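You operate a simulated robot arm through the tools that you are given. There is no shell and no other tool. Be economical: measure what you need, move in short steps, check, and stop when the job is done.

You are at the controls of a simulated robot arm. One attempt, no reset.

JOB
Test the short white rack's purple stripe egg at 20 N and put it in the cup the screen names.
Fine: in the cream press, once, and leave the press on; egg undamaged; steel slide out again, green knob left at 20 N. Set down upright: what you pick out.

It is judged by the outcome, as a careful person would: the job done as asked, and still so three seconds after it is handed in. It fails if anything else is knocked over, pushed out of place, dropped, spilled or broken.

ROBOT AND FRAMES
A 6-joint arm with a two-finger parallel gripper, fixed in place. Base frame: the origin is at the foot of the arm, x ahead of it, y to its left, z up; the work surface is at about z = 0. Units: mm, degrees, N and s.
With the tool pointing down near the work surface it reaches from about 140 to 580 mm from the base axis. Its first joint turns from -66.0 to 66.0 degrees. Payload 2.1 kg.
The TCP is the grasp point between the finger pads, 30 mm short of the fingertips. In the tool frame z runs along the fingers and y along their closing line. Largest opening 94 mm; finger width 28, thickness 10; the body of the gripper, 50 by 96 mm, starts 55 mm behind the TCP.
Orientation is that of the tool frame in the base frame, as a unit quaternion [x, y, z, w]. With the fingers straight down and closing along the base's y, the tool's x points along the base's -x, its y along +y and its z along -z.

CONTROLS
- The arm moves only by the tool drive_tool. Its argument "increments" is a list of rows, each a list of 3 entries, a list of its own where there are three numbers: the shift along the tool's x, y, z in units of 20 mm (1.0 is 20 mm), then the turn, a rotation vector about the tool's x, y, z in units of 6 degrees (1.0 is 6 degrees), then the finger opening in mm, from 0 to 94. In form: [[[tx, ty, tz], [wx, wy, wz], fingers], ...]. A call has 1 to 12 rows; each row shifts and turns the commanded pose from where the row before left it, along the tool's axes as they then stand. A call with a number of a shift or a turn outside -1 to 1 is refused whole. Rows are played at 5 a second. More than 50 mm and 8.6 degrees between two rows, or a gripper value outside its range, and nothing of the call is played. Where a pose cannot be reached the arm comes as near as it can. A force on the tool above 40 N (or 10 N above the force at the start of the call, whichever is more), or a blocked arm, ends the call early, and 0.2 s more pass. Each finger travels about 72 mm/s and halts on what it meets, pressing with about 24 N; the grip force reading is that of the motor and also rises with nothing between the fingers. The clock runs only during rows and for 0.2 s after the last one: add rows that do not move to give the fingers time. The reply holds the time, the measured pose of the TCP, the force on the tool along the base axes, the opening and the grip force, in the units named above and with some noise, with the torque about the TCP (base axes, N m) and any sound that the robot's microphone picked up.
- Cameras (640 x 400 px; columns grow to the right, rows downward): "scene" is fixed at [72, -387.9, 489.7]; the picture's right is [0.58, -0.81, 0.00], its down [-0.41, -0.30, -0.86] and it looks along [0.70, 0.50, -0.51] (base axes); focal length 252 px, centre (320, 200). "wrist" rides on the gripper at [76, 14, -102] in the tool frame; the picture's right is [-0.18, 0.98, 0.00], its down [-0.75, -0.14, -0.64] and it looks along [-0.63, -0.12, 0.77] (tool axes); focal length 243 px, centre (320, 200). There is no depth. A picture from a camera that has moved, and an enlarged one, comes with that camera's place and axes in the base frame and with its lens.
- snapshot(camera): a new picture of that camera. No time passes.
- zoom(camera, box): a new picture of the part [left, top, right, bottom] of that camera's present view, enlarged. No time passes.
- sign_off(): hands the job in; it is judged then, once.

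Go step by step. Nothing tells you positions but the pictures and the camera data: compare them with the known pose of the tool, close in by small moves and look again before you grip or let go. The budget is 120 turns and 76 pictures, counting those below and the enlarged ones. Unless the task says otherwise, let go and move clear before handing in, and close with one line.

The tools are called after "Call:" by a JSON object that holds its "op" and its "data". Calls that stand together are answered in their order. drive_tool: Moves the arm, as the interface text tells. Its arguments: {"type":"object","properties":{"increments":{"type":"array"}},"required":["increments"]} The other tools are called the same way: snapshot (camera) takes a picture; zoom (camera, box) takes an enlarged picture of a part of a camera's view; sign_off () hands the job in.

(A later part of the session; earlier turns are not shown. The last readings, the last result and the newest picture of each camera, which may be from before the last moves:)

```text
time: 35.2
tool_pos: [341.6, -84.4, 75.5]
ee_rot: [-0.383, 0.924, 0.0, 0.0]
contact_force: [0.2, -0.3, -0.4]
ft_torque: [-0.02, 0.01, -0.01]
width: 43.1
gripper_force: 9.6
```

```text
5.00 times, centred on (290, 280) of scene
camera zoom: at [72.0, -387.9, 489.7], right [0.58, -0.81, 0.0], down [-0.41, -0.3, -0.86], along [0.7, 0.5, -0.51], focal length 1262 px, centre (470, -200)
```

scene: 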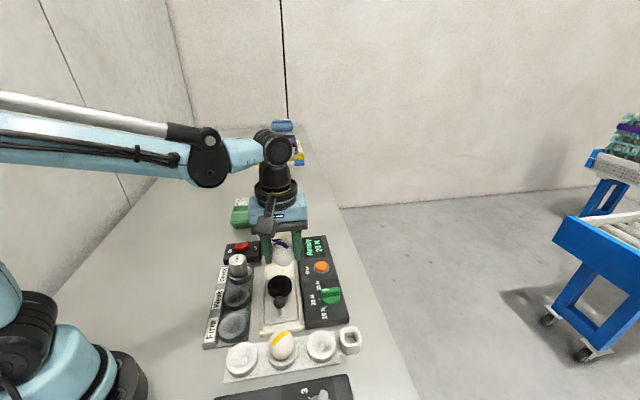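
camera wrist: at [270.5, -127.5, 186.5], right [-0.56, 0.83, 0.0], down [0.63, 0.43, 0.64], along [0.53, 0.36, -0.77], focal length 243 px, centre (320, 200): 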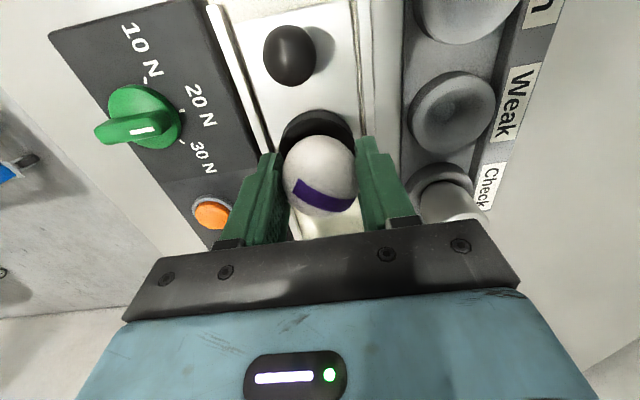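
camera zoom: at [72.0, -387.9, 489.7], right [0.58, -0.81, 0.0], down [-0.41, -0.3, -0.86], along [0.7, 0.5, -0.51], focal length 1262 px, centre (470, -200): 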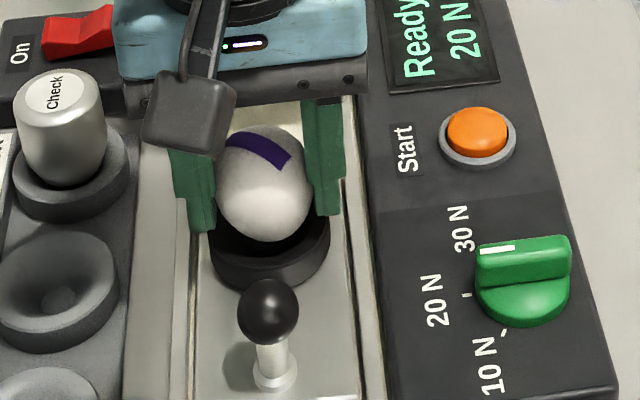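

Call:
{"op": "drive_tool", "data": {"increments": [[[0, 0, 0.1], [0, 0, 0], 38], [[0, 0, 0.1], [0, 0, 0], 38], [[0, 0, 0], [0, 0, 0], 38]]}}

Call:
{"op": "drive_tool", "data": {"increments": [[[0, 0, 0.1], [0, 0, 0], 38], [[0, 0, 0], [0, 0, 0], 38]]}}

Call:
{"op": "zoom", "data": {"camera": "scene", "box": [240, 240, 340, 320]}}

```text
time: 36.0
tool_pos: [341.7, -81.9, 71.7]
ee_rot: [-0.383, 0.924, 0.001, 0.0]
contact_force: [-0.5, 0.5, -1.0]
ft_torque: [0.01, -0.02, 0.04]
width: 42.8
gripper_force: 9.6
```

```text
time: 36.6
tool_pos: [340.0, -83.0, 70.4]
ee_rot: [-0.383, 0.924, 0.0, 0.0]
contact_force: [-0.5, -0.6, -0.6]
ft_torque: [0.01, -0.03, -0.04]
width: 42.7
gripper_force: 8.7
```

```text
5.00 times, centred on (290, 280) of scene
camera zoom: at [72.0, -387.9, 489.7], right [0.58, -0.81, 0.0], down [-0.41, -0.3, -0.86], along [0.7, 0.5, -0.51], focal length 1262 px, centre (470, -200)
```

zoom: 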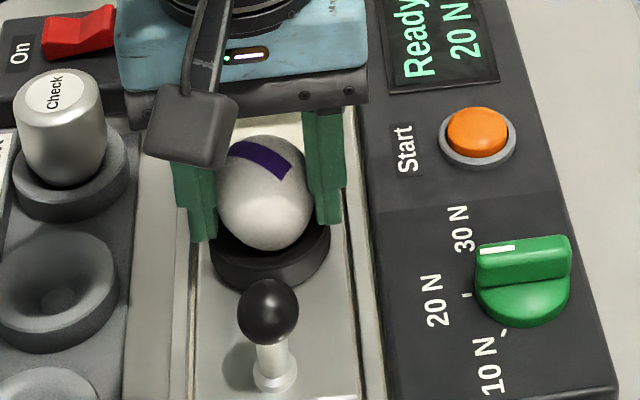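

Call:
{"op": "drive_tool", "data": {"increments": [[[0, 0, 0.08], [0, 0, 0], 38], [[0, 0, 0], [0, 0, 0], 38]]}}

Call:
{"op": "drive_tool", "data": {"increments": [[[0, 0, 0.08], [0, 0, 0], 38], [[0, 0, 0], [0, 0, 0], 38]]}}

Call:
{"op": "drive_tool", "data": {"increments": [[[0, 0, 0.08], [0, 0, 0], 38], [[0, 0, 0], [0, 0, 0], 38]]}}

```text
time: 37.2
tool_pos: [341.4, -82.6, 68.5]
ee_rot: [-0.382, 0.924, -0.001, 0.0]
contact_force: [-0.7, 0.6, 0.6]
ft_torque: [-0.01, 0.03, -0.01]
width: 42.9
gripper_force: 9.0
```

```text
time: 37.8
tool_pos: [341.9, -82.4, 67.0]
ee_rot: [-0.382, 0.924, 0.0, 0.0]
contact_force: [-1.2, 1.5, 5.9]
ft_torque: [0.01, 0.03, -0.03]
width: 43.1
gripper_force: 8.7
```

```text
time: 38.4
tool_pos: [340.3, -83.0, 65.7]
ee_rot: [-0.383, 0.924, 0.001, 0.0]
contact_force: [-1.4, 2.3, 9.0]
ft_torque: [0.16, 0.11, -0.02]
width: 43.1
gripper_force: 9.3
```

The egg touched down at about z=67.5. I'll back off slightly and open gently.

Call:
{"op": "drive_tool", "data": {"increments": [[[0, 0, -0.1], [0, 0, 0], 38], [[0, 0, 0], [0, 0, 0], 42], [[0, 0, 0], [0, 0, 0], 46], [[0, 0, 0], [0, 0, 0], 52], [[0, 0, 0], [0, 0, 0], 58], [[0, 0, 0], [0, 0, 0], 62], [[0, 0, 0], [0, 0, 0], 62]]}}

Call:
{"op": "zoom", "data": {"camera": "scene", "box": [240, 240, 340, 320]}}

Call:
{"op": "snapshot", "data": {"camera": "wrist"}}

```text
time: 40.0
tool_pos: [339.6, -83.7, 66.3]
ee_rot: [-0.382, 0.924, 0.0, 0.001]
contact_force: [0.1, -0.4, -0.5]
ft_torque: [0.0, 0.03, -0.01]
width: 62.1
gripper_force: 0.0
```

```text
5.00 times, centred on (290, 280) of scene
camera zoom: at [72.0, -387.9, 489.7], right [0.58, -0.81, 0.0], down [-0.41, -0.3, -0.86], along [0.7, 0.5, -0.51], focal length 1262 px, centre (470, -200)
```

zoom: 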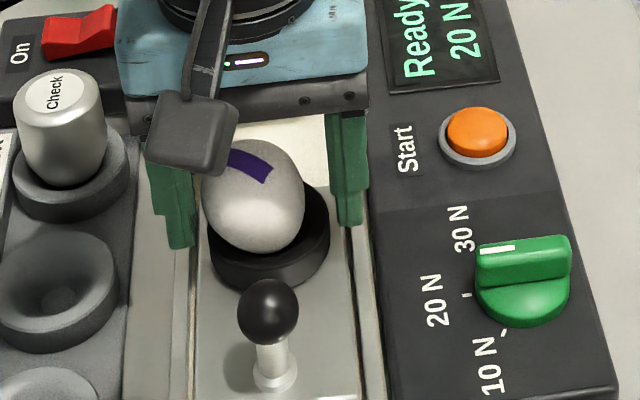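

```text
29 pictures are left
camera wrist: at [276.7, -126.1, 169.8], right [-0.56, 0.83, 0.0], down [0.63, 0.43, 0.64], along [0.53, 0.36, -0.77], focal length 243 px, centre (320, 200)
```

wrist: 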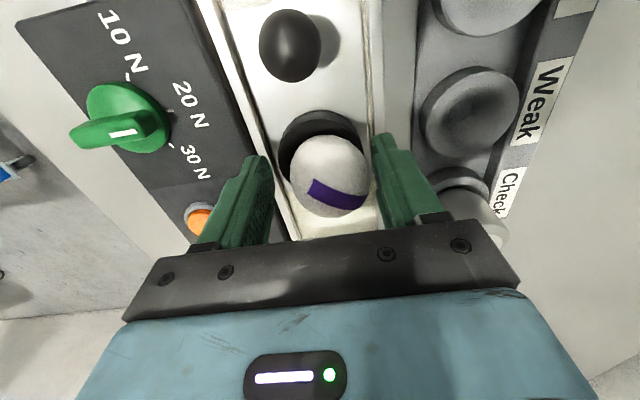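

The egg leans a little toward the weigh-cup side. I'll measure the cup's centre precisely before regripping.

Call:
{"op": "zoom", "data": {"camera": "wrist", "box": [240, 90, 400, 230]}}

```text
2.86 times, centred on (320, 160) of wrist
camera zoom: at [276.7, -126.1, 169.8], right [-0.56, 0.83, 0.0], down [0.63, 0.43, 0.64], along [0.53, 0.36, -0.77], focal length 693 px, centre (320, 314)
```

zoom: 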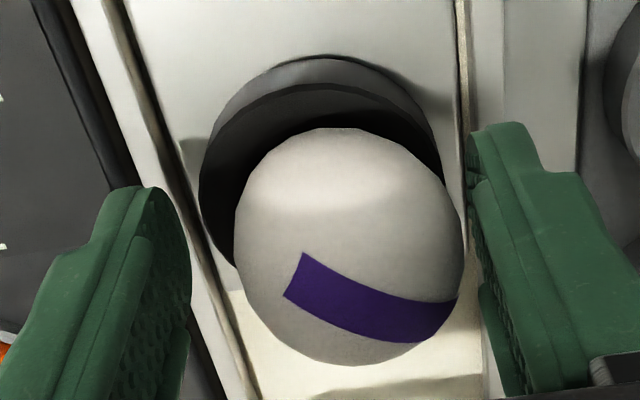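

TCP and cup are aligned, so the egg tipped during release. Closing the flat pads around it should set it upright again.

Call:
{"op": "drive_tool", "data": {"increments": [[[0, 0, 0], [0, 0, 0], 56], [[0, 0, 0], [0, 0, 0], 52], [[0, 0, 0], [0, 0, 0], 49], [[0, 0, 0], [0, 0, 0], 47], [[0, 0, 0], [0, 0, 0], 45], [[0, 0, 0], [0, 0, 0], 43], [[0, 0, 0], [0, 0, 0], 41], [[0, 0, 0], [0, 0, 0], 40], [[0, 0, 0], [0, 0, 0], 40]]}}

Call:
{"op": "zoom", "data": {"camera": "wrist", "box": [240, 90, 400, 230]}}

Call:
{"op": "zoom", "data": {"camera": "scene", "box": [240, 240, 340, 320]}}

```text
time: 42.0
tool_pos: [340.3, -83.4, 66.7]
ee_rot: [-0.383, 0.924, 0.0, 0.0]
contact_force: [-0.5, -0.7, -0.5]
ft_torque: [0.02, 0.03, 0.01]
width: 43.0
gripper_force: 9.0
```

```text
2.86 times, centred on (320, 160) of wrist
camera zoom: at [276.7, -126.0, 169.8], right [-0.56, 0.83, 0.0], down [0.63, 0.43, 0.64], along [0.53, 0.36, -0.77], focal length 693 px, centre (320, 314)
```

zoom: 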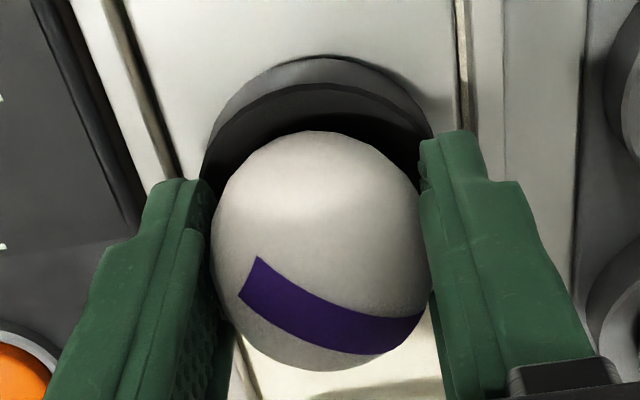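

```text
5.00 times, centred on (290, 280) of scene
camera zoom: at [72.0, -387.9, 489.7], right [0.58, -0.81, 0.0], down [-0.41, -0.3, -0.86], along [0.7, 0.5, -0.51], focal length 1262 px, centre (470, -200)
```

zoom: 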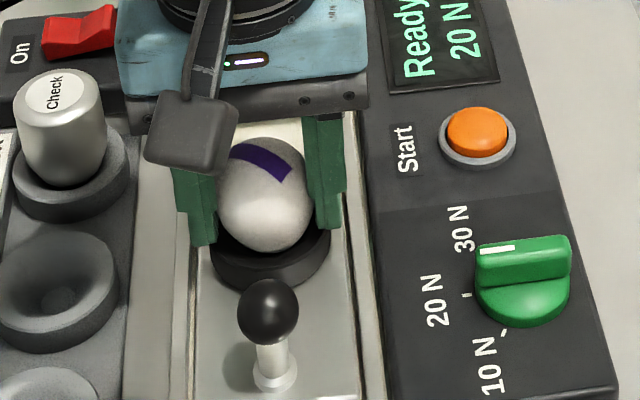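

The egg is upright in the grip again. I'll press very lightly and use the side force to find the true seat.

Call:
{"op": "drive_tool", "data": {"increments": [[[0, 0, 0.08], [0, 0, 0], 39], [[0, 0, 0], [0, 0, 0], 39], [[0, 0, 0], [0, 0, 0], 39]]}}

Call:
{"op": "drive_tool", "data": {"increments": [[[0, 0.06, 0], [0, 0, 0], 39], [[0, 0, 0], [0, 0, 0], 39], [[0, 0, 0], [0, 0, 0], 39]]}}

```text
time: 42.8
tool_pos: [340.5, -83.9, 65.4]
ee_rot: [-0.383, 0.924, 0.0, 0.0]
contact_force: [0.2, 3.4, 5.3]
ft_torque: [0.11, 0.0, 0.03]
width: 42.7
gripper_force: 8.7
```

```text
time: 43.6
tool_pos: [339.7, -83.0, 65.9]
ee_rot: [-0.382, 0.924, -0.001, 0.0]
contact_force: [3.2, -1.9, 3.5]
ft_torque: [-0.08, -0.12, 0.0]
width: 42.8
gripper_force: 9.0
```

Call:
{"op": "drive_tool", "data": {"increments": [[[-0.03, -0.035, 0], [0, 0, 0], 39], [[0, 0, 0], [0, 0, 0], 39], [[0, 0, 0], [0, 0, 0], 39]]}}

```text
time: 44.4
tool_pos: [340.9, -82.1, 66.6]
ee_rot: [-0.383, 0.924, 0.001, 0.001]
contact_force: [-2.5, 1.3, 3.7]
ft_torque: [0.06, 0.11, 0.0]
width: 43.1
gripper_force: 8.4
```

Call:
{"op": "drive_tool", "data": {"increments": [[[0.008, 0.015, -0.02], [0, 0, 0], 39], [[0, 0, 0], [0, 0, 0], 39], [[0, 0, 0], [0, 0, 0], 39]]}}

```text
time: 45.2
tool_pos: [340.9, -82.5, 66.9]
ee_rot: [-0.382, 0.924, -0.001, 0.0]
contact_force: [0.8, 0.3, 0.8]
ft_torque: [0.0, -0.06, 0.0]
width: 43.0
gripper_force: 9.1
```

Side forces are near zero and the vertical load is light. I'll open slowly.

Call:
{"op": "drive_tool", "data": {"increments": [[[0, 0, 0], [0, 0, 0], 41], [[0, 0, 0], [0, 0, 0], 42.5], [[0, 0, 0], [0, 0, 0], 43.5], [[0, 0, 0], [0, 0, 0], 44.5], [[0, 0, 0], [0, 0, 0], 46], [[0, 0, 0], [0, 0, 0], 48], [[0, 0, 0], [0, 0, 0], 50], [[0, 0, 0], [0, 0, 0], 50]]}}

Call:
{"op": "zoom", "data": {"camera": "wrist", "box": [240, 90, 400, 230]}}

```text
time: 47.0
tool_pos: [340.9, -83.2, 66.5]
ee_rot: [-0.382, 0.924, 0.0, 0.0]
contact_force: [0.5, -1.0, 1.2]
ft_torque: [0.02, 0.01, -0.02]
width: 50.1
gripper_force: 0.0
```

```text
2.86 times, centred on (320, 160) of wrist
camera zoom: at [276.6, -125.5, 168.8], right [-0.56, 0.83, 0.0], down [0.63, 0.43, 0.64], along [0.53, 0.36, -0.77], focal length 693 px, centre (320, 314)
```

zoom: 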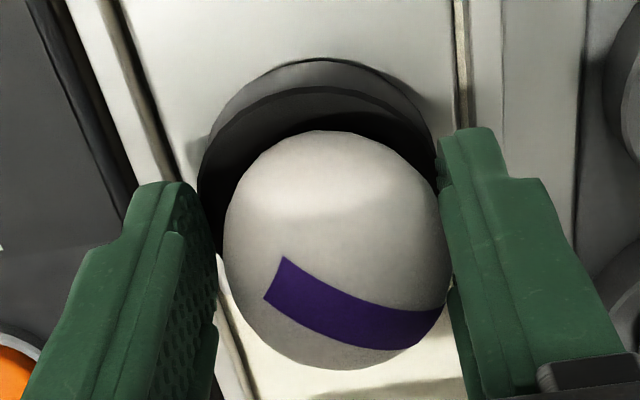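

The egg leans the same way each time, so its bottom sits off the seat toward -y. I'll regrip, lift 3 mm, shift +y 2 mm and land again, comparing the side force.

Call:
{"op": "drive_tool", "data": {"increments": [[[0, 0, 0], [0, 0, 0], 47], [[0, 0, 0], [0, 0, 0], 44], [[0, 0, 0], [0, 0, 0], 41], [[0, 0, 0], [0, 0, 0], 39], [[0, 0, 0], [0, 0, 0], 39], [[0, 0, -0.2], [0, 0, 0], 39], [[0, 0.1, 0], [0, 0, 0], 39], [[0, 0, 0.12], [0, 0, 0], 39], [[0, 0, 0], [0, 0, 0], 39]]}}

Call:
{"op": "drive_tool", "data": {"increments": [[[0, 0, 0.06], [0, 0, 0], 39], [[0, 0, 0], [0, 0, 0], 39]]}}

Call:
{"op": "drive_tool", "data": {"increments": [[[0, 0, 0.06], [0, 0, 0], 39], [[0, 0, 0], [0, 0, 0], 39]]}}

```text
time: 49.0
tool_pos: [339.4, -80.4, 67.5]
ee_rot: [-0.382, 0.924, 0.001, 0.0]
contact_force: [0.8, 0.1, -0.6]
ft_torque: [0.01, 0.02, 0.0]
width: 43.1
gripper_force: 8.2
```

```text
time: 49.6
tool_pos: [339.2, -82.3, 66.1]
ee_rot: [-0.382, 0.924, 0.0, 0.0]
contact_force: [-0.7, 0.0, -0.8]
ft_torque: [0.01, 0.02, 0.05]
width: 43.0
gripper_force: 9.0
```

```text
time: 50.2
tool_pos: [339.0, -81.0, 65.4]
ee_rot: [-0.383, 0.924, 0.0, 0.0]
contact_force: [0.4, 0.0, 1.9]
ft_torque: [-0.03, 0.0, 0.01]
width: 43.0
gripper_force: 9.2
```

Call:
{"op": "drive_tool", "data": {"increments": [[[0, 0, 0.05], [0, 0, 0], 39], [[0, 0, 0], [0, 0, 0], 39]]}}

```text
time: 50.8
tool_pos: [339.4, -81.6, 64.1]
ee_rot: [-0.383, 0.924, 0.001, 0.001]
contact_force: [-1.1, 1.3, 35.0]
ft_torque: [-0.02, -0.03, -0.03]
width: 43.0
gripper_force: 8.7
```

The fingertips have reached the cup rim. I'll relieve that by about 1 mm and then open slowly.

Call:
{"op": "drive_tool", "data": {"increments": [[[0, 0, -0.05], [0, 0, 0], 39], [[0, 0, 0], [0, 0, 0], 39]]}}

Call:
{"op": "drive_tool", "data": {"increments": [[[0, 0, 0], [0, 0, 0], 41], [[0, 0, 0], [0, 0, 0], 42.5], [[0, 0, 0], [0, 0, 0], 43.5], [[0, 0, 0], [0, 0, 0], 44.5], [[0, 0, 0], [0, 0, 0], 46], [[0, 0, 0], [0, 0, 0], 48], [[0, 0, 0], [0, 0, 0], 50], [[0, 0, 0], [0, 0, 0], 50]]}}

Call:
{"op": "zoom", "data": {"camera": "wrist", "box": [240, 90, 400, 230]}}

```text
time: 51.4
tool_pos: [338.1, -82.2, 65.0]
ee_rot: [-0.383, 0.924, 0.0, 0.001]
contact_force: [0.8, 0.0, 13.1]
ft_torque: [0.07, 0.01, -0.07]
width: 43.1
gripper_force: 8.7
```

```text
time: 53.2
tool_pos: [338.3, -81.6, 63.7]
ee_rot: [-0.383, 0.924, -0.001, 0.001]
contact_force: [3.2, -4.6, 8.2]
ft_torque: [0.0, 0.0, 0.0]
width: 47.3
gripper_force: 0.0
```

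```text
2.86 times, centred on (320, 160) of wrist
camera zoom: at [275.3, -124.1, 167.5], right [-0.56, 0.83, 0.0], down [0.63, 0.43, 0.64], along [0.53, 0.36, -0.77], focal length 693 px, centre (320, 314)
```

zoom: 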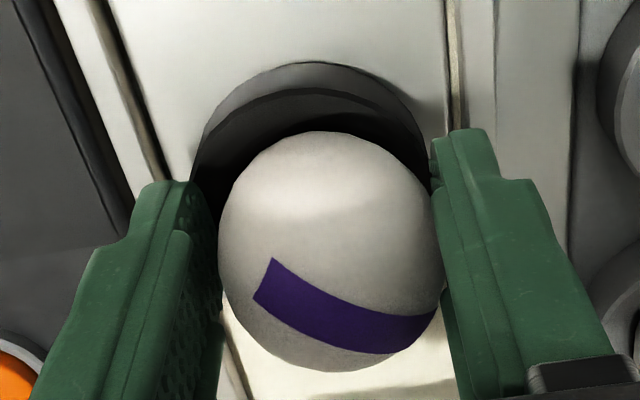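

A finger is touching the inside of the rim. I'll raise 5 mm, open further and look.

Call:
{"op": "drive_tool", "data": {"increments": [[[0, 0, -0.1], [0, 0, 0], 47], [[0, 0, -0.15], [0, 0, 0], 47], [[0, 0, -0.1], [0, 0, 0], 48], [[0, 0, 0], [0, 0, 0], 52], [[0, 0, 0], [0, 0, 0], 56], [[0, 0, 0], [0, 0, 0], 56]]}}

Call:
{"op": "zoom", "data": {"camera": "wrist", "box": [240, 90, 400, 230]}}

Call:
{"op": "zoom", "data": {"camera": "scene", "box": [240, 240, 340, 320]}}

```text
time: 54.6
tool_pos: [339.3, -81.9, 72.3]
ee_rot: [-0.382, 0.924, 0.0, 0.0]
contact_force: [-0.3, -0.4, 0.1]
ft_torque: [-0.01, 0.01, 0.0]
width: 55.8
gripper_force: 0.1
```

```text
2.86 times, centred on (320, 160) of wrist
camera zoom: at [275.3, -123.9, 174.7], right [-0.56, 0.83, 0.0], down [0.63, 0.43, 0.64], along [0.53, 0.36, -0.77], focal length 693 px, centre (320, 314)
```

zoom: 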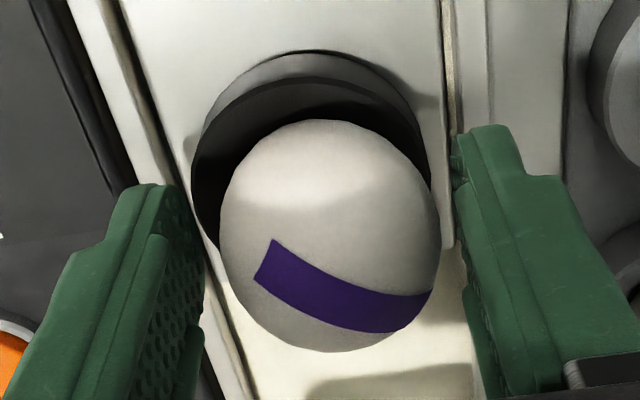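

```text
5.00 times, centred on (290, 280) of scene
camera zoom: at [72.0, -387.9, 489.7], right [0.58, -0.81, 0.0], down [-0.41, -0.3, -0.86], along [0.7, 0.5, -0.51], focal length 1262 px, centre (470, -200)
```

zoom: 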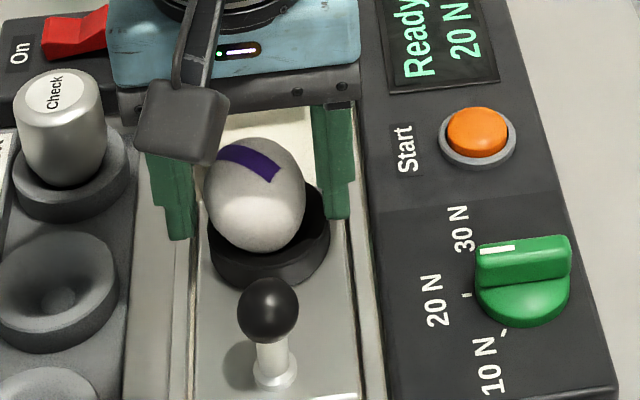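

The egg rests against the cup's wall. It is centred along the slide but 2–4 mm off sideways. I'll regrip with the tips above the rim, lift, shift -y 1 mm and land again by force.

Call:
{"op": "drive_tool", "data": {"increments": [[[0, 0, 0], [0, 0, 0], 52], [[0, 0, 0], [0, 0, 0], 48], [[0, 0, 0], [0, 0, 0], 45], [[0, 0, 0], [0, 0, 0], 42], [[0, 0, 0], [0, 0, 0], 39], [[0, 0, 0], [0, 0, 0], 39], [[0, 0, -0.2], [0, 0, 0], 39], [[0, -0.05, 0], [0, 0, 0], 39], [[0, 0, 0.12], [0, 0, 0], 39], [[0, 0, 0], [0, 0, 0], 39]]}}

Call:
{"op": "drive_tool", "data": {"increments": [[[0, 0, 0.05], [0, 0, 0], 39], [[0, 0, 0], [0, 0, 0], 39]]}}

Call:
{"op": "drive_tool", "data": {"increments": [[[0, 0, 0.05], [0, 0, 0], 39], [[0, 0, 0], [0, 0, 0], 39]]}}

```text
time: 56.8
tool_pos: [339.7, -82.7, 73.2]
ee_rot: [-0.383, 0.924, 0.001, 0.0]
contact_force: [0.0, -0.3, -0.9]
ft_torque: [-0.02, 0.03, 0.0]
width: 42.9
gripper_force: 9.2
```

```text
time: 57.4
tool_pos: [340.6, -82.1, 72.8]
ee_rot: [-0.382, 0.924, 0.0, 0.0]
contact_force: [0.2, 0.2, 0.0]
ft_torque: [-0.03, 0.01, 0.03]
width: 42.7
gripper_force: 9.4
```

```text
time: 58.0
tool_pos: [340.2, -80.7, 72.1]
ee_rot: [-0.383, 0.924, 0.0, 0.0]
contact_force: [0.0, 0.8, 0.0]
ft_torque: [0.01, -0.04, -0.02]
width: 42.9
gripper_force: 8.7
```

Call:
{"op": "drive_tool", "data": {"increments": [[[0, 0, 0.04], [0, 0, 0], 39], [[0, 0, 0], [0, 0, 0], 39]]}}

Call:
{"op": "drive_tool", "data": {"increments": [[[0, 0, 0.04], [0, 0, 0], 39], [[0, 0, 0], [0, 0, 0], 39]]}}

Call:
{"op": "drive_tool", "data": {"increments": [[[0, 0, 0.04], [0, 0, 0], 39], [[0, 0, 0], [0, 0, 0], 39]]}}

```text
time: 58.6
tool_pos: [340.1, -82.5, 71.2]
ee_rot: [-0.383, 0.924, 0.001, 0.0]
contact_force: [-0.2, 0.8, 0.3]
ft_torque: [-0.01, -0.01, -0.01]
width: 43.0
gripper_force: 9.3
```

```text
time: 59.2
tool_pos: [339.7, -82.1, 70.3]
ee_rot: [-0.383, 0.924, 0.0, 0.0]
contact_force: [-0.7, 1.3, 5.0]
ft_torque: [-0.01, 0.03, 0.0]
width: 42.8
gripper_force: 8.9
```

```text
time: 59.8
tool_pos: [340.6, -80.0, 69.4]
ee_rot: [-0.383, 0.924, -0.001, 0.0]
contact_force: [0.6, -1.3, 6.5]
ft_torque: [-0.1, 0.01, 0.06]
width: 42.8
gripper_force: 9.1
```

Side force is around zero. I'll relieve slightly and open slowly.

Call:
{"op": "drive_tool", "data": {"increments": [[[0, 0, -0.04], [0, 0, 0], 40], [[0, 0, 0], [0, 0, 0], 41.5], [[0, 0, 0], [0, 0, 0], 42.5], [[0, 0, 0], [0, 0, 0], 43.2], [[0, 0, 0], [0, 0, 0], 44], [[0, 0, 0], [0, 0, 0], 45], [[0, 0, 0], [0, 0, 0], 47], [[0, 0, 0], [0, 0, 0], 50], [[0, 0, 0], [0, 0, 0], 54], [[0, 0, 0], [0, 0, 0], 54]]}}

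Call:
{"op": "zoom", "data": {"camera": "wrist", "box": [240, 90, 400, 230]}}

```text
time: 62.0
tool_pos: [339.3, -82.2, 70.3]
ee_rot: [-0.382, 0.924, 0.0, 0.0]
contact_force: [0.5, -0.2, -0.2]
ft_torque: [-0.04, 0.01, 0.03]
width: 53.7
gripper_force: 0.1
```

```text
2.86 times, centred on (320, 160) of wrist
camera zoom: at [275.6, -124.5, 172.9], right [-0.56, 0.83, 0.0], down [0.63, 0.43, 0.64], along [0.53, 0.36, -0.77], focal length 693 px, centre (320, 314)
```

zoom: 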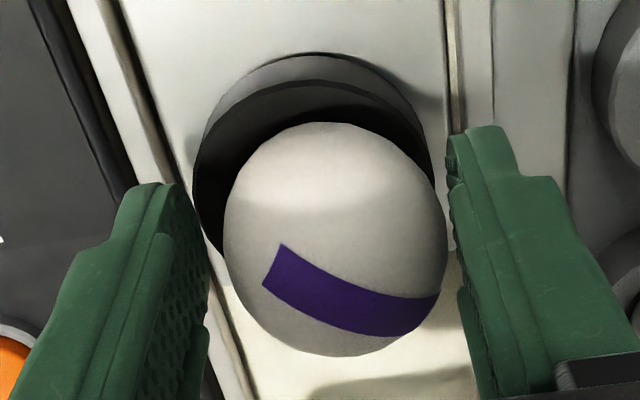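

By comparing the trials, the egg ends up nearly upright (within a few degrees) and stable in the cup. I'll lift clear and back off above the ball handle for a look.

Call:
{"op": "drive_tool", "data": {"increments": [[[0, 0, -0.4], [0, 0, 0], 56], [[0, 0, -0.6], [0, 0, 0], 58], [[0, 0, -0.8], [0, 0, 0], 60], [[0, 0, -0.9], [0, 0, 0], 60], [[0, 0, -0.9], [0, 0, 0], 60], [[0, 0, -0.9], [0, 0, 0], 60], [[0.8, 0, 0], [0, 0, 0], 60], [[0.8, 0, 0], [0, 0, 0], 60], [[0.8, 0, 0], [0, 0, 0], 60], [[0.7, 0, 0], [0, 0, 0], 60], [[0, 0, 0], [0, 0, 0], 60]]}}

Call:
{"op": "snapshot", "data": {"camera": "wrist"}}

Call:
{"op": "zoom", "data": {"camera": "scene", "box": [210, 180, 370, 320]}}

```text
time: 64.4
tool_pos: [294.8, -124.9, 159.7]
ee_rot: [-0.383, 0.924, 0.0, 0.0]
contact_force: [-0.1, -0.2, 0.1]
ft_torque: [0.0, 0.0, 0.03]
width: 60.0
gripper_force: 0.1
```

```text
20 pictures are left
camera wrist: at [231.6, -168.3, 262.5], right [-0.56, 0.83, 0.0], down [0.63, 0.43, 0.64], along [0.53, 0.36, -0.77], focal length 243 px, centre (320, 200)
```

wrist: 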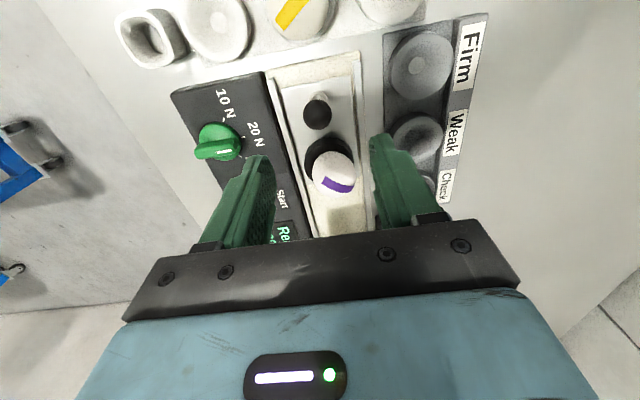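

```text
2.86 times, centred on (290, 250) of scene
camera zoom: at [71.9, -387.9, 489.7], right [0.58, -0.81, 0.0], down [-0.41, -0.3, -0.86], along [0.7, 0.5, -0.51], focal length 722 px, centre (406, 57)
```

zoom: 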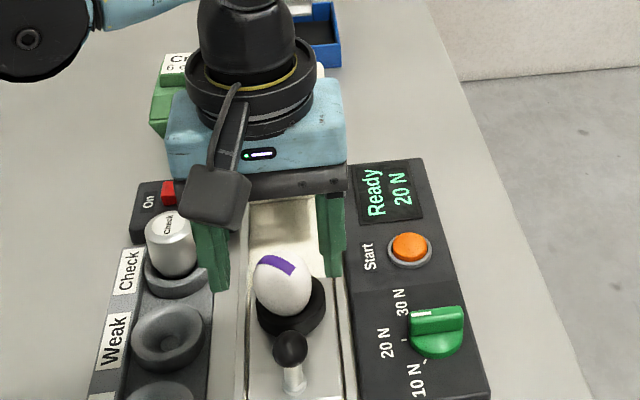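

The ball is at (296,-127.5,58) and the press head top at about z=110. The egg still leans roughly 9°, so I'll make one more seating correction of about +1.2 mm in tool y.

Call:
{"op": "drive_tool", "data": {"increments": [[[-0.8, 0.03, 0], [0, 0, 0], 60], [[-0.8, 0.03, 0], [0, 0, 0], 60], [[-0.8, 0, 0], [0, 0, 0], 60], [[-0.7, 0, 0], [0, 0, 0], 60], [[0, 0, 0.9], [0, 0, 0], 60], [[0, 0, 0.9], [0, 0, 0], 60], [[0, 0, 0.9], [0, 0, 0], 60], [[0, 0, 0.9], [0, 0, 0], 58], [[0, 0, 0.75], [0, 0, 0], 58], [[0, 0, 0], [0, 0, 0], 54]]}}

Call:
{"op": "drive_tool", "data": {"increments": [[[0, 0, 0], [0, 0, 0], 50], [[0, 0, 0], [0, 0, 0], 47], [[0, 0, 0], [0, 0, 0], 44], [[0, 0, 0], [0, 0, 0], 41], [[0, 0, 0], [0, 0, 0], 39], [[0, 0, 0], [0, 0, 0], 39], [[0, 0, -0.15], [0, 0, 0], 39], [[0, 0, 0.12], [0, 0, 0], 39], [[0, 0, 0], [0, 0, 0], 39]]}}

Call:
{"op": "drive_tool", "data": {"increments": [[[0, 0, 0.04], [0, 0, 0], 39], [[0, 0, 0], [0, 0, 0], 39]]}}

Call:
{"op": "drive_tool", "data": {"increments": [[[0, 0, 0.04], [0, 0, 0], 39], [[0, 0, 0], [0, 0, 0], 39]]}}

```text
time: 66.6
tool_pos: [339.3, -81.3, 72.2]
ee_rot: [-0.382, 0.924, 0.001, 0.0]
contact_force: [0.8, -0.1, 0.4]
ft_torque: [0.03, -0.04, 0.02]
width: 53.9
gripper_force: 0.0
```

```text
time: 68.6
tool_pos: [340.0, -81.5, 72.6]
ee_rot: [-0.382, 0.924, 0.0, 0.0]
contact_force: [-0.1, 0.2, -0.4]
ft_torque: [-0.02, 0.0, -0.02]
width: 42.9
gripper_force: 9.0
```

```text
time: 69.2
tool_pos: [339.3, -81.5, 72.3]
ee_rot: [-0.383, 0.924, -0.001, 0.0]
contact_force: [-0.3, 0.9, 0.7]
ft_torque: [0.01, -0.01, 0.03]
width: 43.1
gripper_force: 9.2
```

```text
time: 69.8
tool_pos: [338.4, -81.2, 71.7]
ee_rot: [-0.383, 0.924, 0.0, -0.001]
contact_force: [-0.6, 1.1, 0.3]
ft_torque: [0.05, 0.03, -0.02]
width: 43.1
gripper_force: 8.9
```

Call:
{"op": "drive_tool", "data": {"increments": [[[0, 0, 0.04], [0, 0, 0], 39], [[0, 0, 0], [0, 0, 0], 39]]}}

Call:
{"op": "drive_tool", "data": {"increments": [[[0, 0, 0.03], [0, 0, 0], 39], [[0, 0, 0], [0, 0, 0], 39]]}}

```text
time: 70.4
tool_pos: [339.1, -82.0, 71.0]
ee_rot: [-0.382, 0.924, -0.001, 0.0]
contact_force: [1.8, -1.5, 6.4]
ft_torque: [-0.1, -0.06, 0.01]
width: 43.1
gripper_force: 8.9
```

```text
time: 71.0
tool_pos: [339.9, -82.2, 70.5]
ee_rot: [-0.382, 0.924, 0.0, 0.0]
contact_force: [1.7, -1.4, 6.0]
ft_torque: [-0.06, -0.09, -0.03]
width: 42.9
gripper_force: 9.1
```

Call:
{"op": "drive_tool", "data": {"increments": [[[0, -0.015, -0.03], [0, 0, 0], 39], [[0, 0, 0], [0, 0, 0], 39], [[0, 0, 0], [0, 0, 0], 41], [[0, 0, 0], [0, 0, 0], 42.5], [[0, 0, 0], [0, 0, 0], 43.2], [[0, 0, 0], [0, 0, 0], 44], [[0, 0, 0], [0, 0, 0], 45], [[0, 0, 0], [0, 0, 0], 47], [[0, 0, 0], [0, 0, 0], 50], [[0, 0, 0], [0, 0, 0], 54], [[0, 0, 0], [0, 0, 0], 58]]}}

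Call:
{"op": "zoom", "data": {"camera": "wrist", "box": [240, 90, 400, 230]}}

```text
time: 73.4
tool_pos: [339.4, -80.8, 70.8]
ee_rot: [-0.383, 0.924, 0.0, 0.0]
contact_force: [-0.4, -0.1, 0.5]
ft_torque: [0.0, -0.01, -0.02]
width: 57.6
gripper_force: 0.0
```

```text
2.86 times, centred on (320, 160) of wrist
camera zoom: at [274.9, -124.1, 173.7], right [-0.56, 0.83, 0.0], down [0.63, 0.43, 0.64], along [0.53, 0.36, -0.77], focal length 693 px, centre (320, 314)
```

zoom: 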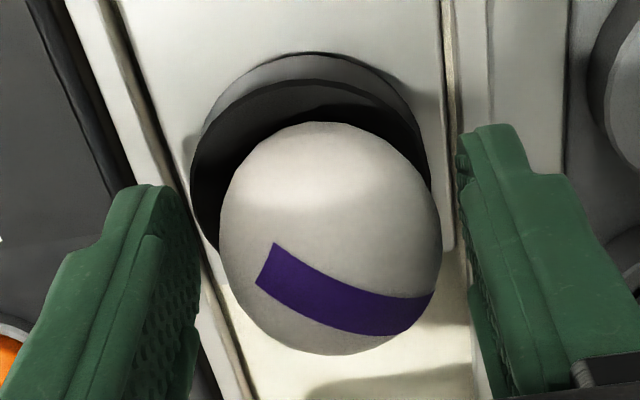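

By the stripe, the egg's tilt is now only about 3–4° and it is stable, so I accept the seating. Next I'll lift clear, move over the ball handle and straddle it with just the fingertips.

Call:
{"op": "drive_tool", "data": {"increments": [[[0, 0, -0.4], [0, 0, 0], 60], [[0, 0, -0.8], [0, 0, 0], 60], [[0, 0, -1], [0, 0, 0], 60], [[0, 0, -1], [0, 0, 0], 60], [[0, 0, -1], [0, 0, 0], 60], [[0.8, -0.055, 0], [0, 0, 0], 60], [[0.8, 0, 0], [0, 0, 0], 60], [[0.8, 0, 0], [0, 0, 0], 60], [[0.76, 0, 0], [0, 0, 0], 60], [[0, 0, 0], [0, 0, 0], 50]]}}

Call:
{"op": "drive_tool", "data": {"increments": [[[0, 0, 0.9], [0, 0, 0], 50], [[0, 0, 0.9], [0, 0, 0], 50], [[0, 0, 0.7], [0, 0, 0], 50], [[0, 0, 0.6], [0, 0, 0], 50], [[0, 0, 0], [0, 0, 0], 50]]}}

Call:
{"op": "snapshot", "data": {"camera": "wrist"}}

Call:
{"op": "zoom", "data": {"camera": "scene", "box": [230, 230, 330, 330]}}

```text
time: 75.6
tool_pos: [295.1, -127.1, 155.0]
ee_rot: [-0.382, 0.924, 0.0, 0.0]
contact_force: [-0.3, 0.2, 0.9]
ft_torque: [-0.01, 0.01, -0.02]
width: 49.8
gripper_force: 0.0
```

```text
time: 76.8
tool_pos: [295.3, -125.3, 92.3]
ee_rot: [-0.382, 0.924, 0.0, 0.0]
contact_force: [0.6, 0.3, 0.0]
ft_torque: [0.0, 0.02, 0.02]
width: 50.3
gripper_force: 0.1
```

```text
17 pictures are left
camera wrist: at [231.0, -169.5, 195.6], right [-0.56, 0.83, 0.0], down [0.63, 0.43, 0.64], along [0.53, 0.36, -0.77], focal length 243 px, centre (320, 200)
```

wrist: 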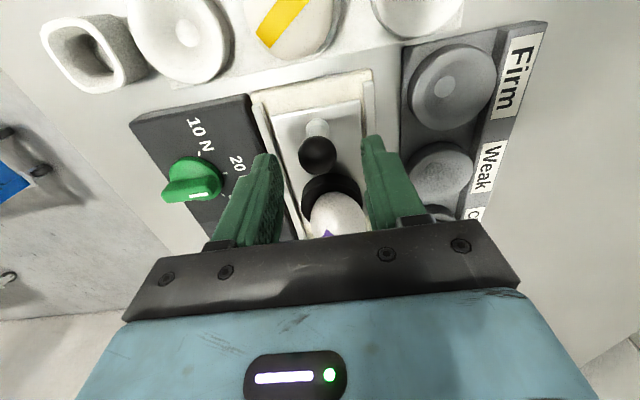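

```text
4.00 times, centred on (280, 280) of scene
camera zoom: at [71.9, -387.9, 489.7], right [0.58, -0.81, 0.0], down [-0.41, -0.3, -0.86], along [0.7, 0.5, -0.51], focal length 1010 px, centre (480, -120)
```

zoom: 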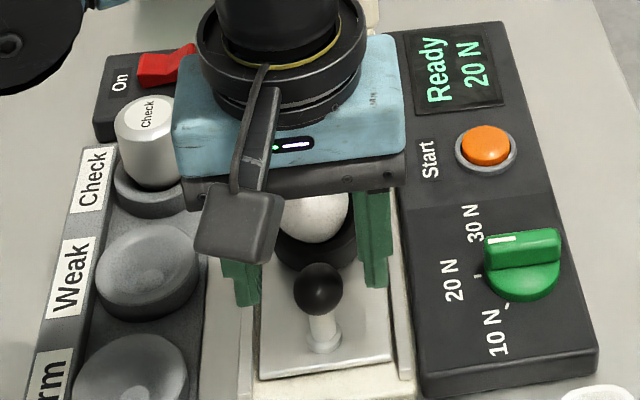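

The ball lines up. I'll lower so the tips bracket the ball, then close.

Call:
{"op": "drive_tool", "data": {"increments": [[[0, 0, 0.4], [0, 0, 0], 50], [[0, 0, 0.3], [0, 0, 0], 50], [[0, 0, 0], [0, 0, 0], 36], [[0, 0, 0], [0, 0, 0], 28], [[0, 0, 0], [0, 0, 0], 22], [[0, 0, 0], [0, 0, 0], 18], [[0, 0, 0], [0, 0, 0], 16], [[0, 0, 0], [0, 0, 0], 16]]}}

```text
time: 78.6
tool_pos: [295.3, -126.6, 79.0]
ee_rot: [-0.383, 0.924, -0.001, 0.001]
contact_force: [11.1, -10.9, -1.6]
ft_torque: [-0.16, -0.17, 0.0]
width: 24.7
gripper_force: 7.7
```

The ball is gripped (24.7 mm). I'll ease the side force, then push the slide in slowly.

Call:
{"op": "drive_tool", "data": {"increments": [[[0, -0.07, 0], [0, 0, 0], 16], [[0, 0, 0], [0, 0, 0], 16], [[-0.1, 0, 0], [0, 0, 0], 16], [[-0.2, 0, 0], [0, 0, 0], 16], [[-0.2, 0, 0], [0, 0, 0], 16], [[-0.1, 0, 0], [0, 0, 0], 16]]}}

```text
time: 80.0
tool_pos: [305.8, -119.2, 78.5]
ee_rot: [-0.382, 0.924, -0.001, 0.001]
contact_force: [8.0, -8.4, 16.1]
ft_torque: [0.13, 0.11, 0.02]
width: 22.5
gripper_force: 45.1
```

Call:
{"op": "drive_tool", "data": {"increments": [[[-0.1, -0.05, -0.03], [0, 0, 0], 16], [[-0.25, 0, 0], [0, 0, 0], 16], [[-0.3, 0, 0], [0, 0, 0], 16], [[-0.3, 0, 0], [0, 0, 0], 16], [[-0.3, 0, 0], [0, 0, 0], 16], [[-0.15, 0, 0], [0, 0, 0], 16]]}}

Call:
{"op": "snapshot", "data": {"camera": "wrist"}}

```text
time: 81.4
tool_pos: [325.7, -99.7, 79.8]
ee_rot: [-0.382, 0.924, 0.0, 0.0]
contact_force: [-6.4, 5.8, -14.5]
ft_torque: [-0.35, -0.18, -0.02]
width: 22.6
gripper_force: 45.1
```

```text
15 pictures are left
camera wrist: at [260.9, -142.6, 182.3], right [-0.57, 0.82, 0.0], down [0.63, 0.43, 0.64], along [0.53, 0.36, -0.77], focal length 243 px, centre (320, 200)
```

wrist: 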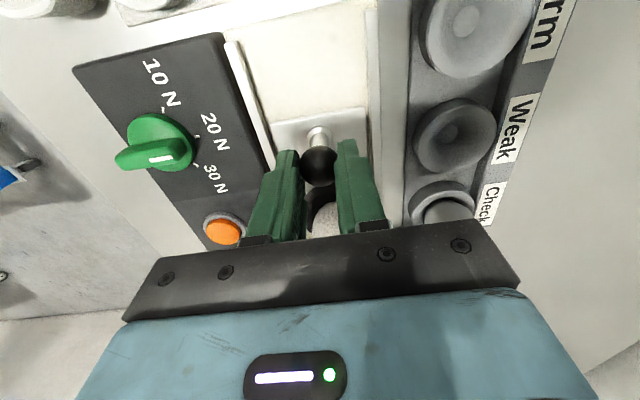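

The slide is moving well, so I'll continue.

Call:
{"op": "drive_tool", "data": {"increments": [[[-0.15, 0.03, 0.015], [0, 0, 0], 16], [[-0.3, 0, 0], [0, 0, 0], 16], [[-0.3, 0, 0], [0, 0, 0], 16], [[-0.3, 0, 0], [0, 0, 0], 16], [[-0.3, 0, 0], [0, 0, 0], 16], [[-0.3, 0, 0], [0, 0, 0], 16], [[-0.15, 0, 0], [0, 0, 0], 16]]}}

Call:
{"op": "zoom", "data": {"camera": "scene", "box": [210, 190, 350, 310]}}

```text
time: 83.0
tool_pos: [350.6, -73.9, 80.2]
ee_rot: [-0.383, 0.924, 0.0, -0.001]
contact_force: [-6.5, 5.7, -0.6]
ft_torque: [-0.27, 0.04, -0.1]
width: 22.1
gripper_force: 45.3
```

```text
3.33 times, centred on (280, 250) of scene
camera zoom: at [72.0, -387.9, 489.6], right [0.58, -0.81, 0.0], down [-0.41, -0.3, -0.86], along [0.7, 0.5, -0.51], focal length 842 px, centre (453, 33)
```

zoom: 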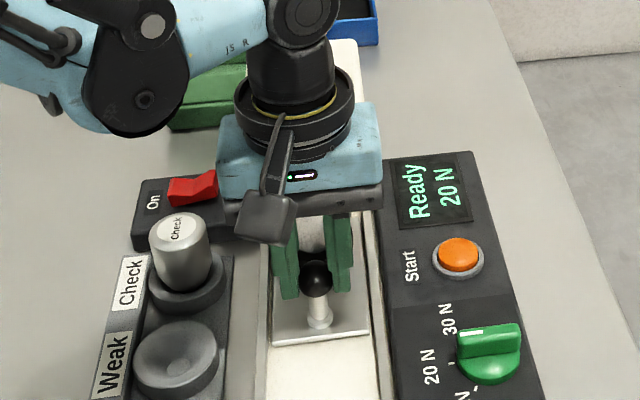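

Call:
{"op": "drive_tool", "data": {"increments": [[[-0.2, 0.03, 0], [0, 0, 0], 16], [[-0.25, 0, 0], [0, 0, 0], 16], [[-0.25, 0, 0], [0, 0, 0], 16], [[-0.2, 0, 0], [0, 0, 0], 16], [[-0.1, 0, 0], [0, 0, 0], 16]]}}

Call:
{"op": "drive_tool", "data": {"increments": [[[-0.1, 0, 0], [0, 0, 0], 16], [[-0.15, 0, 0], [0, 0, 0], 16], [[-0.1, 0, 0], [0, 0, 0], 16]]}}

```text
time: 83.8
tool_pos: [357.3, -67.6, 79.8]
ee_rot: [-0.382, 0.924, -0.001, -0.003]
contact_force: [-2.7, -4.4, 3.9]
ft_torque: [0.82, -0.54, 0.27]
width: 22.7
gripper_force: 45.2
stopped in row 4: the force on the tool passed its limit at 50 N (the readings are from after the stop); the commanded pose is now the measured one
```

```text
time: 84.3
tool_pos: [356.6, -67.6, 79.9]
ee_rot: [-0.38, 0.925, -0.004, -0.006]
contact_force: [-5.1, -3.6, 4.6]
ft_torque: [0.67, -1.01, 0.05]
width: 22.3
gripper_force: 45.2
stopped in row 2: the force on the tool passed its limit at 46 N (the readings are from after the stop); the commanded pose is now the measured one
```

It stopped after about 87 mm of travel. I need to see whether that's the end stop or the gripper touching the head.

Call:
{"op": "snapshot", "data": {"camera": "scene"}}

Call:
{"op": "snapshot", "data": {"camera": "wrist"}}

```text
13 pictures are left
```

scene: 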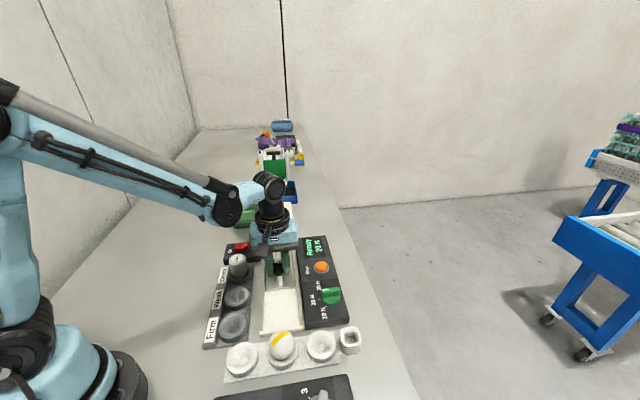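

```text
12 pictures are left
camera wrist: at [293.1, -109.4, 183.1], right [-0.56, 0.83, 0.0], down [0.64, 0.43, 0.63], along [0.53, 0.35, -0.77], focal length 243 px, centre (320, 200)
```

wrist: 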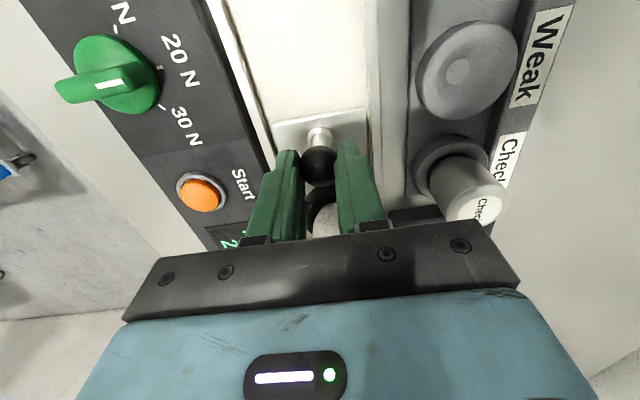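

Call:
{"op": "zoom", "data": {"camera": "scene", "box": [220, 190, 340, 310]}}

```text
3.33 times, centred on (280, 250) of scene
camera zoom: at [71.9, -387.9, 489.7], right [0.58, -0.81, 0.0], down [-0.41, -0.3, -0.86], along [0.7, 0.5, -0.51], focal length 842 px, centre (453, 33)
```

zoom: 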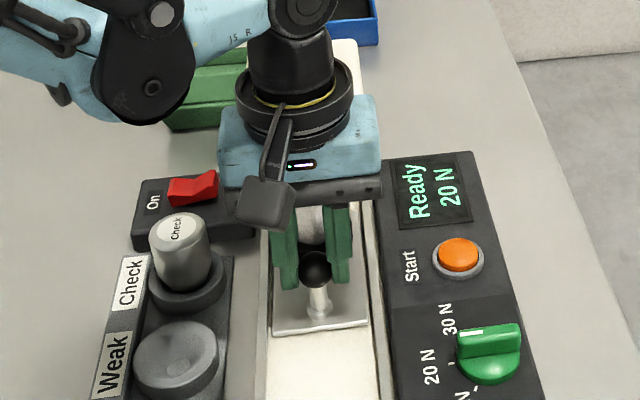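

The torque shows the push force acting above the TCP, so the gripper body is touching the press head and the slide still has travel. I'll release the ball, back off, tilt the tool 36° so the fingers point forward, and regrip.

Call:
{"op": "drive_tool", "data": {"increments": [[[0.1, 0, 0], [0, 0, 0], 16], [[0, 0, 0], [0, 0, 0], 30], [[0, 0, 0], [0, 0, 0], 50], [[0, 0, 0], [0, 0, 0], 50], [[0.5, 0, 0], [0, 0, 0], 50], [[0.7, 0, 0], [0, 0, 0], 50], [[0.7, 0, 0], [0, 0, 0], 50], [[0.5, 0, 0], [0, 0, 0], 50], [[0, 0, 0], [0, 0, 0], 50]]}}

Call:
{"op": "drive_tool", "data": {"increments": [[[0, 0, 0], [0, -1, 0], 50], [[0, 0, 0], [0, -1, 0], 50], [[0, 0, 0], [0, -1, 0], 50], [[0, 0, 0], [0, -1, 0], 50], [[0, 0, 0], [0, -1, 0], 50], [[0, 0, 0], [0, -1, 0], 50], [[0, 0, 0], [0, 0, 0], 50]]}}

Call:
{"op": "snapshot", "data": {"camera": "wrist"}}

```text
time: 86.3
tool_pos: [322.0, -102.1, 80.0]
ee_rot: [-0.381, 0.924, -0.002, -0.006]
contact_force: [-0.3, 0.3, -0.1]
ft_torque: [0.03, -0.02, -0.03]
width: 50.1
gripper_force: 0.0
```

```text
time: 87.9
tool_pos: [321.5, -102.6, 79.7]
ee_rot: [-0.362, 0.881, 0.115, 0.281]
contact_force: [0.4, 0.2, -0.1]
ft_torque: [0.0, -0.01, 0.02]
width: 49.9
gripper_force: 0.0
```

```text
10 pictures are left
camera wrist: at [224.9, -177.0, 119.6], right [-0.59, 0.8, 0.11], down [0.27, 0.07, 0.96], along [0.76, 0.59, -0.26], focal length 243 px, centre (320, 200)
```

wrist: 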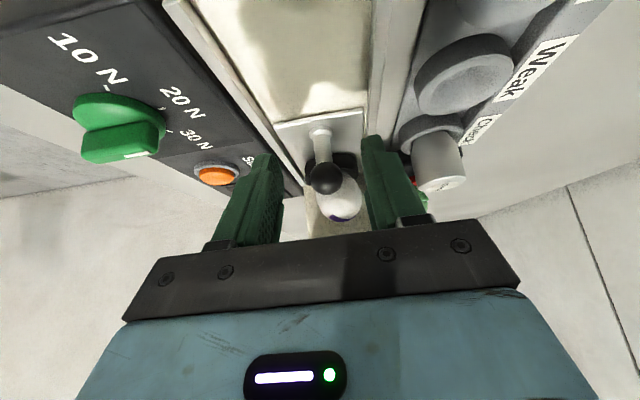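

The egg still stands in the slide cup. I'll advance and grip the ball with tilted fingers.

Call:
{"op": "drive_tool", "data": {"increments": [[[-0.45, -0.05, 0.4], [0, 0, 0], 50], [[-0.45, 0, 0.4], [0, 0, 0], 50], [[-0.39, 0, 0.38], [0, 0, 0], 50], [[0, 0, 0], [0, 0, 0], 40], [[0, 0, 0], [0, 0, 0], 30], [[0, 0, 0], [0, 0, 0], 22], [[0, 0, 0], [0, 0, 0], 16], [[0, 0, 0], [0, 0, 0], 16], [[0, 0, 0], [0, 0, 0], 16]]}}

```text
time: 89.9
tool_pos: [345.4, -78.1, 76.1]
ee_rot: [-0.364, 0.881, 0.116, 0.279]
contact_force: [-9.4, 10.4, -1.9]
ft_torque: [-0.11, -0.21, 0.18]
width: 22.6
gripper_force: 44.9
```

Gripped. I'll push forward slowly, watching for the end stop.

Call:
{"op": "drive_tool", "data": {"increments": [[[0, 0.05, 0], [0, 0, 0], 16], [[-0.1, 0, 0.073], [0, 0, 0], 16], [[-0.2, 0, 0.147], [0, 0, 0], 16], [[-0.2, 0, 0.147], [0, 0, 0], 16], [[-0.1, 0, 0.073], [0, 0, 0], 16], [[0, 0, 0], [0, 0, 0], 16]]}}

```text
time: 91.3
tool_pos: [354.8, -69.8, 75.9]
ee_rot: [-0.363, 0.882, 0.115, 0.278]
contact_force: [-26.8, -14.9, -5.3]
ft_torque: [-0.21, 0.41, 0.07]
width: 22.6
gripper_force: 44.6
```

Call:
{"op": "zoom", "data": {"camera": "scene", "box": [220, 190, 340, 310]}}

```text
3.33 times, centred on (280, 250) of scene
camera zoom: at [72.0, -387.9, 489.6], right [0.58, -0.81, 0.0], down [-0.41, -0.3, -0.86], along [0.7, 0.5, -0.51], focal length 842 px, centre (453, 33)
```

zoom: 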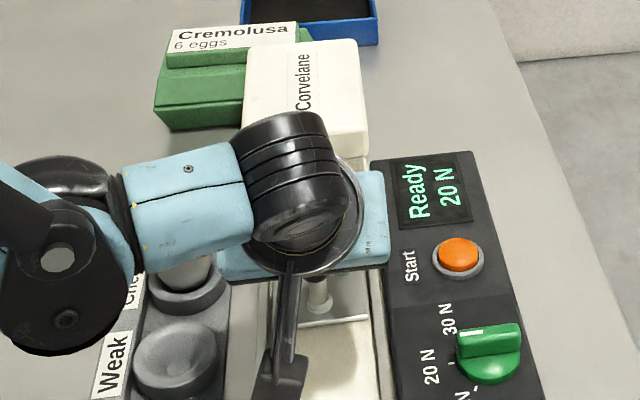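

Call:
{"op": "drive_tool", "data": {"increments": [[[-0.06, 0, 0.044], [0, 0, 0], 16], [[-0.04, 0, 0.03], [0, 0, 0], 16], [[0, 0, 0], [0, 0, 0], 16]]}}

```text
time: 92.1
tool_pos: [357.8, -68.1, 75.2]
ee_rot: [-0.363, 0.882, 0.115, 0.278]
contact_force: [-26.6, -15.0, 0.4]
ft_torque: [-0.31, 0.51, 0.08]
width: 22.9
gripper_force: 44.8
```

Call:
{"op": "drive_tool", "data": {"increments": [[[-0.08, 0.03, 0.059], [0, 0, 0], 16], [[-0.08, 0, 0.059], [0, 0, 0], 16], [[0, 0, 0], [0, 0, 0], 16]]}}

```text
time: 92.7
tool_pos: [359.2, -64.9, 74.9]
ee_rot: [-0.362, 0.883, 0.113, 0.278]
contact_force: [-5.2, -2.6, 4.7]
ft_torque: [0.11, -0.46, 0.04]
width: 23.0
gripper_force: 44.5
stopped in row 2: the force on the tool passed its limit at 44 N (the readings are from after the stop); the commanded pose is now the measured one
```

Call:
{"op": "zoom", "data": {"camera": "wrist", "box": [220, 80, 440, 240]}}

```text
2.50 times, centred on (330, 160) of wrist
camera zoom: at [262.6, -139.2, 115.3], right [-0.58, 0.81, 0.11], down [0.28, 0.07, 0.96], along [0.76, 0.59, -0.27], focal length 606 px, centre (295, 300)
```

zoom: 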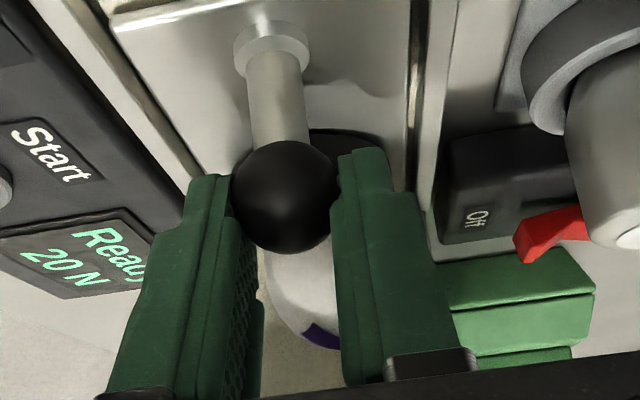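

Call:
{"op": "drive_tool", "data": {"increments": [[[-0.05, 0, 0.037], [0, 0, 0], 16], [[-0.05, 0, 0.037], [0, 0, 0], 16], [[0, 0, 0], [0, 0, 0], 16], [[0, 0, 0], [0, 0, 0], 16]]}}

```text
time: 93.2
tool_pos: [358.4, -63.8, 74.8]
ee_rot: [-0.362, 0.883, 0.114, 0.277]
contact_force: [-4.5, -2.1, 4.8]
ft_torque: [-0.08, -0.47, 0.06]
width: 22.9
gripper_force: 44.8
stopped in row 2: the force on the tool passed its limit at 44 N (the readings are from after the stop); the commanded pose is now the measured one
```

That's a hard stop at about 102 mm of travel, so the slide is in. I'll release the ball, back out and rise.

Call:
{"op": "drive_tool", "data": {"increments": [[[0, 0, 0], [0, 0, 0], 26], [[0, 0, 0], [0, 0, 0], 40], [[0, 0, 0], [0, 0, 0], 50], [[0, 0, 0], [0, 0, 0], 50], [[0.6, 0, -0.44], [0, 0, 0], 50], [[0.8, 0, -0.59], [0, 0, 0], 50], [[0.8, 0, -0.59], [0, 0, 0], 50], [[-0.4, 0, -0.6], [0, 0, 0], 50], [[-0.5, 0, -0.8], [0, 0, 0], 50], [[-0.55, 0, -0.8], [0, 0, 0], 50], [[-0.55, 0, -0.8], [0, 0, 0], 50], [[0, 0, 0], [0, 0, 0], 40]]}}

Call:
{"op": "drive_tool", "data": {"increments": [[[0, 0, 0], [0, 1, 0], 20], [[0, 0, 0], [0, 1, 0], 10], [[0, 0, 0], [0, 1, 0], 0], [[0, 0, 0], [0, 1, 0], 0], [[0, 0, 0], [0, 1, 0], 0], [[0, 0, 0], [0, 1, 0], 0], [[0, 0, 0], [0, 0, 0], 0]]}}

Call:
{"op": "snapshot", "data": {"camera": "wrist"}}

```text
time: 95.8
tool_pos: [319.0, -104.3, 147.9]
ee_rot: [-0.362, 0.883, 0.115, 0.277]
contact_force: [0.5, -0.1, 0.3]
ft_torque: [0.01, 0.01, 0.01]
width: 40.0
gripper_force: 0.2
```

```text
time: 97.4
tool_pos: [319.2, -104.0, 147.5]
ee_rot: [-0.378, 0.926, -0.003, -0.01]
contact_force: [0.5, -0.2, -0.9]
ft_torque: [0.01, -0.02, -0.02]
width: 0.0
gripper_force: 24.6
```

```text
7 pictures are left
camera wrist: at [256.5, -145.6, 252.5], right [-0.56, 0.83, 0.0], down [0.65, 0.44, 0.63], along [0.52, 0.35, -0.78], focal length 243 px, centre (320, 200)
```

wrist: 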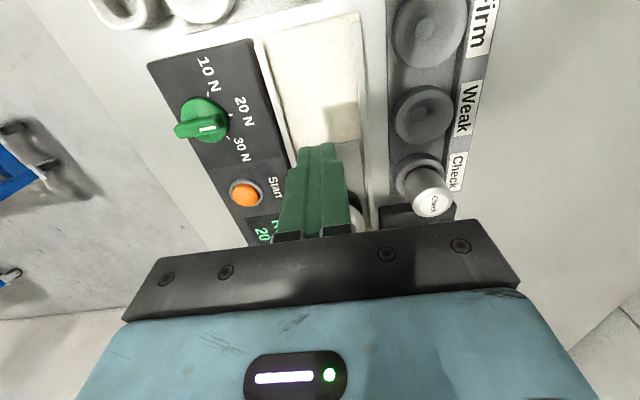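

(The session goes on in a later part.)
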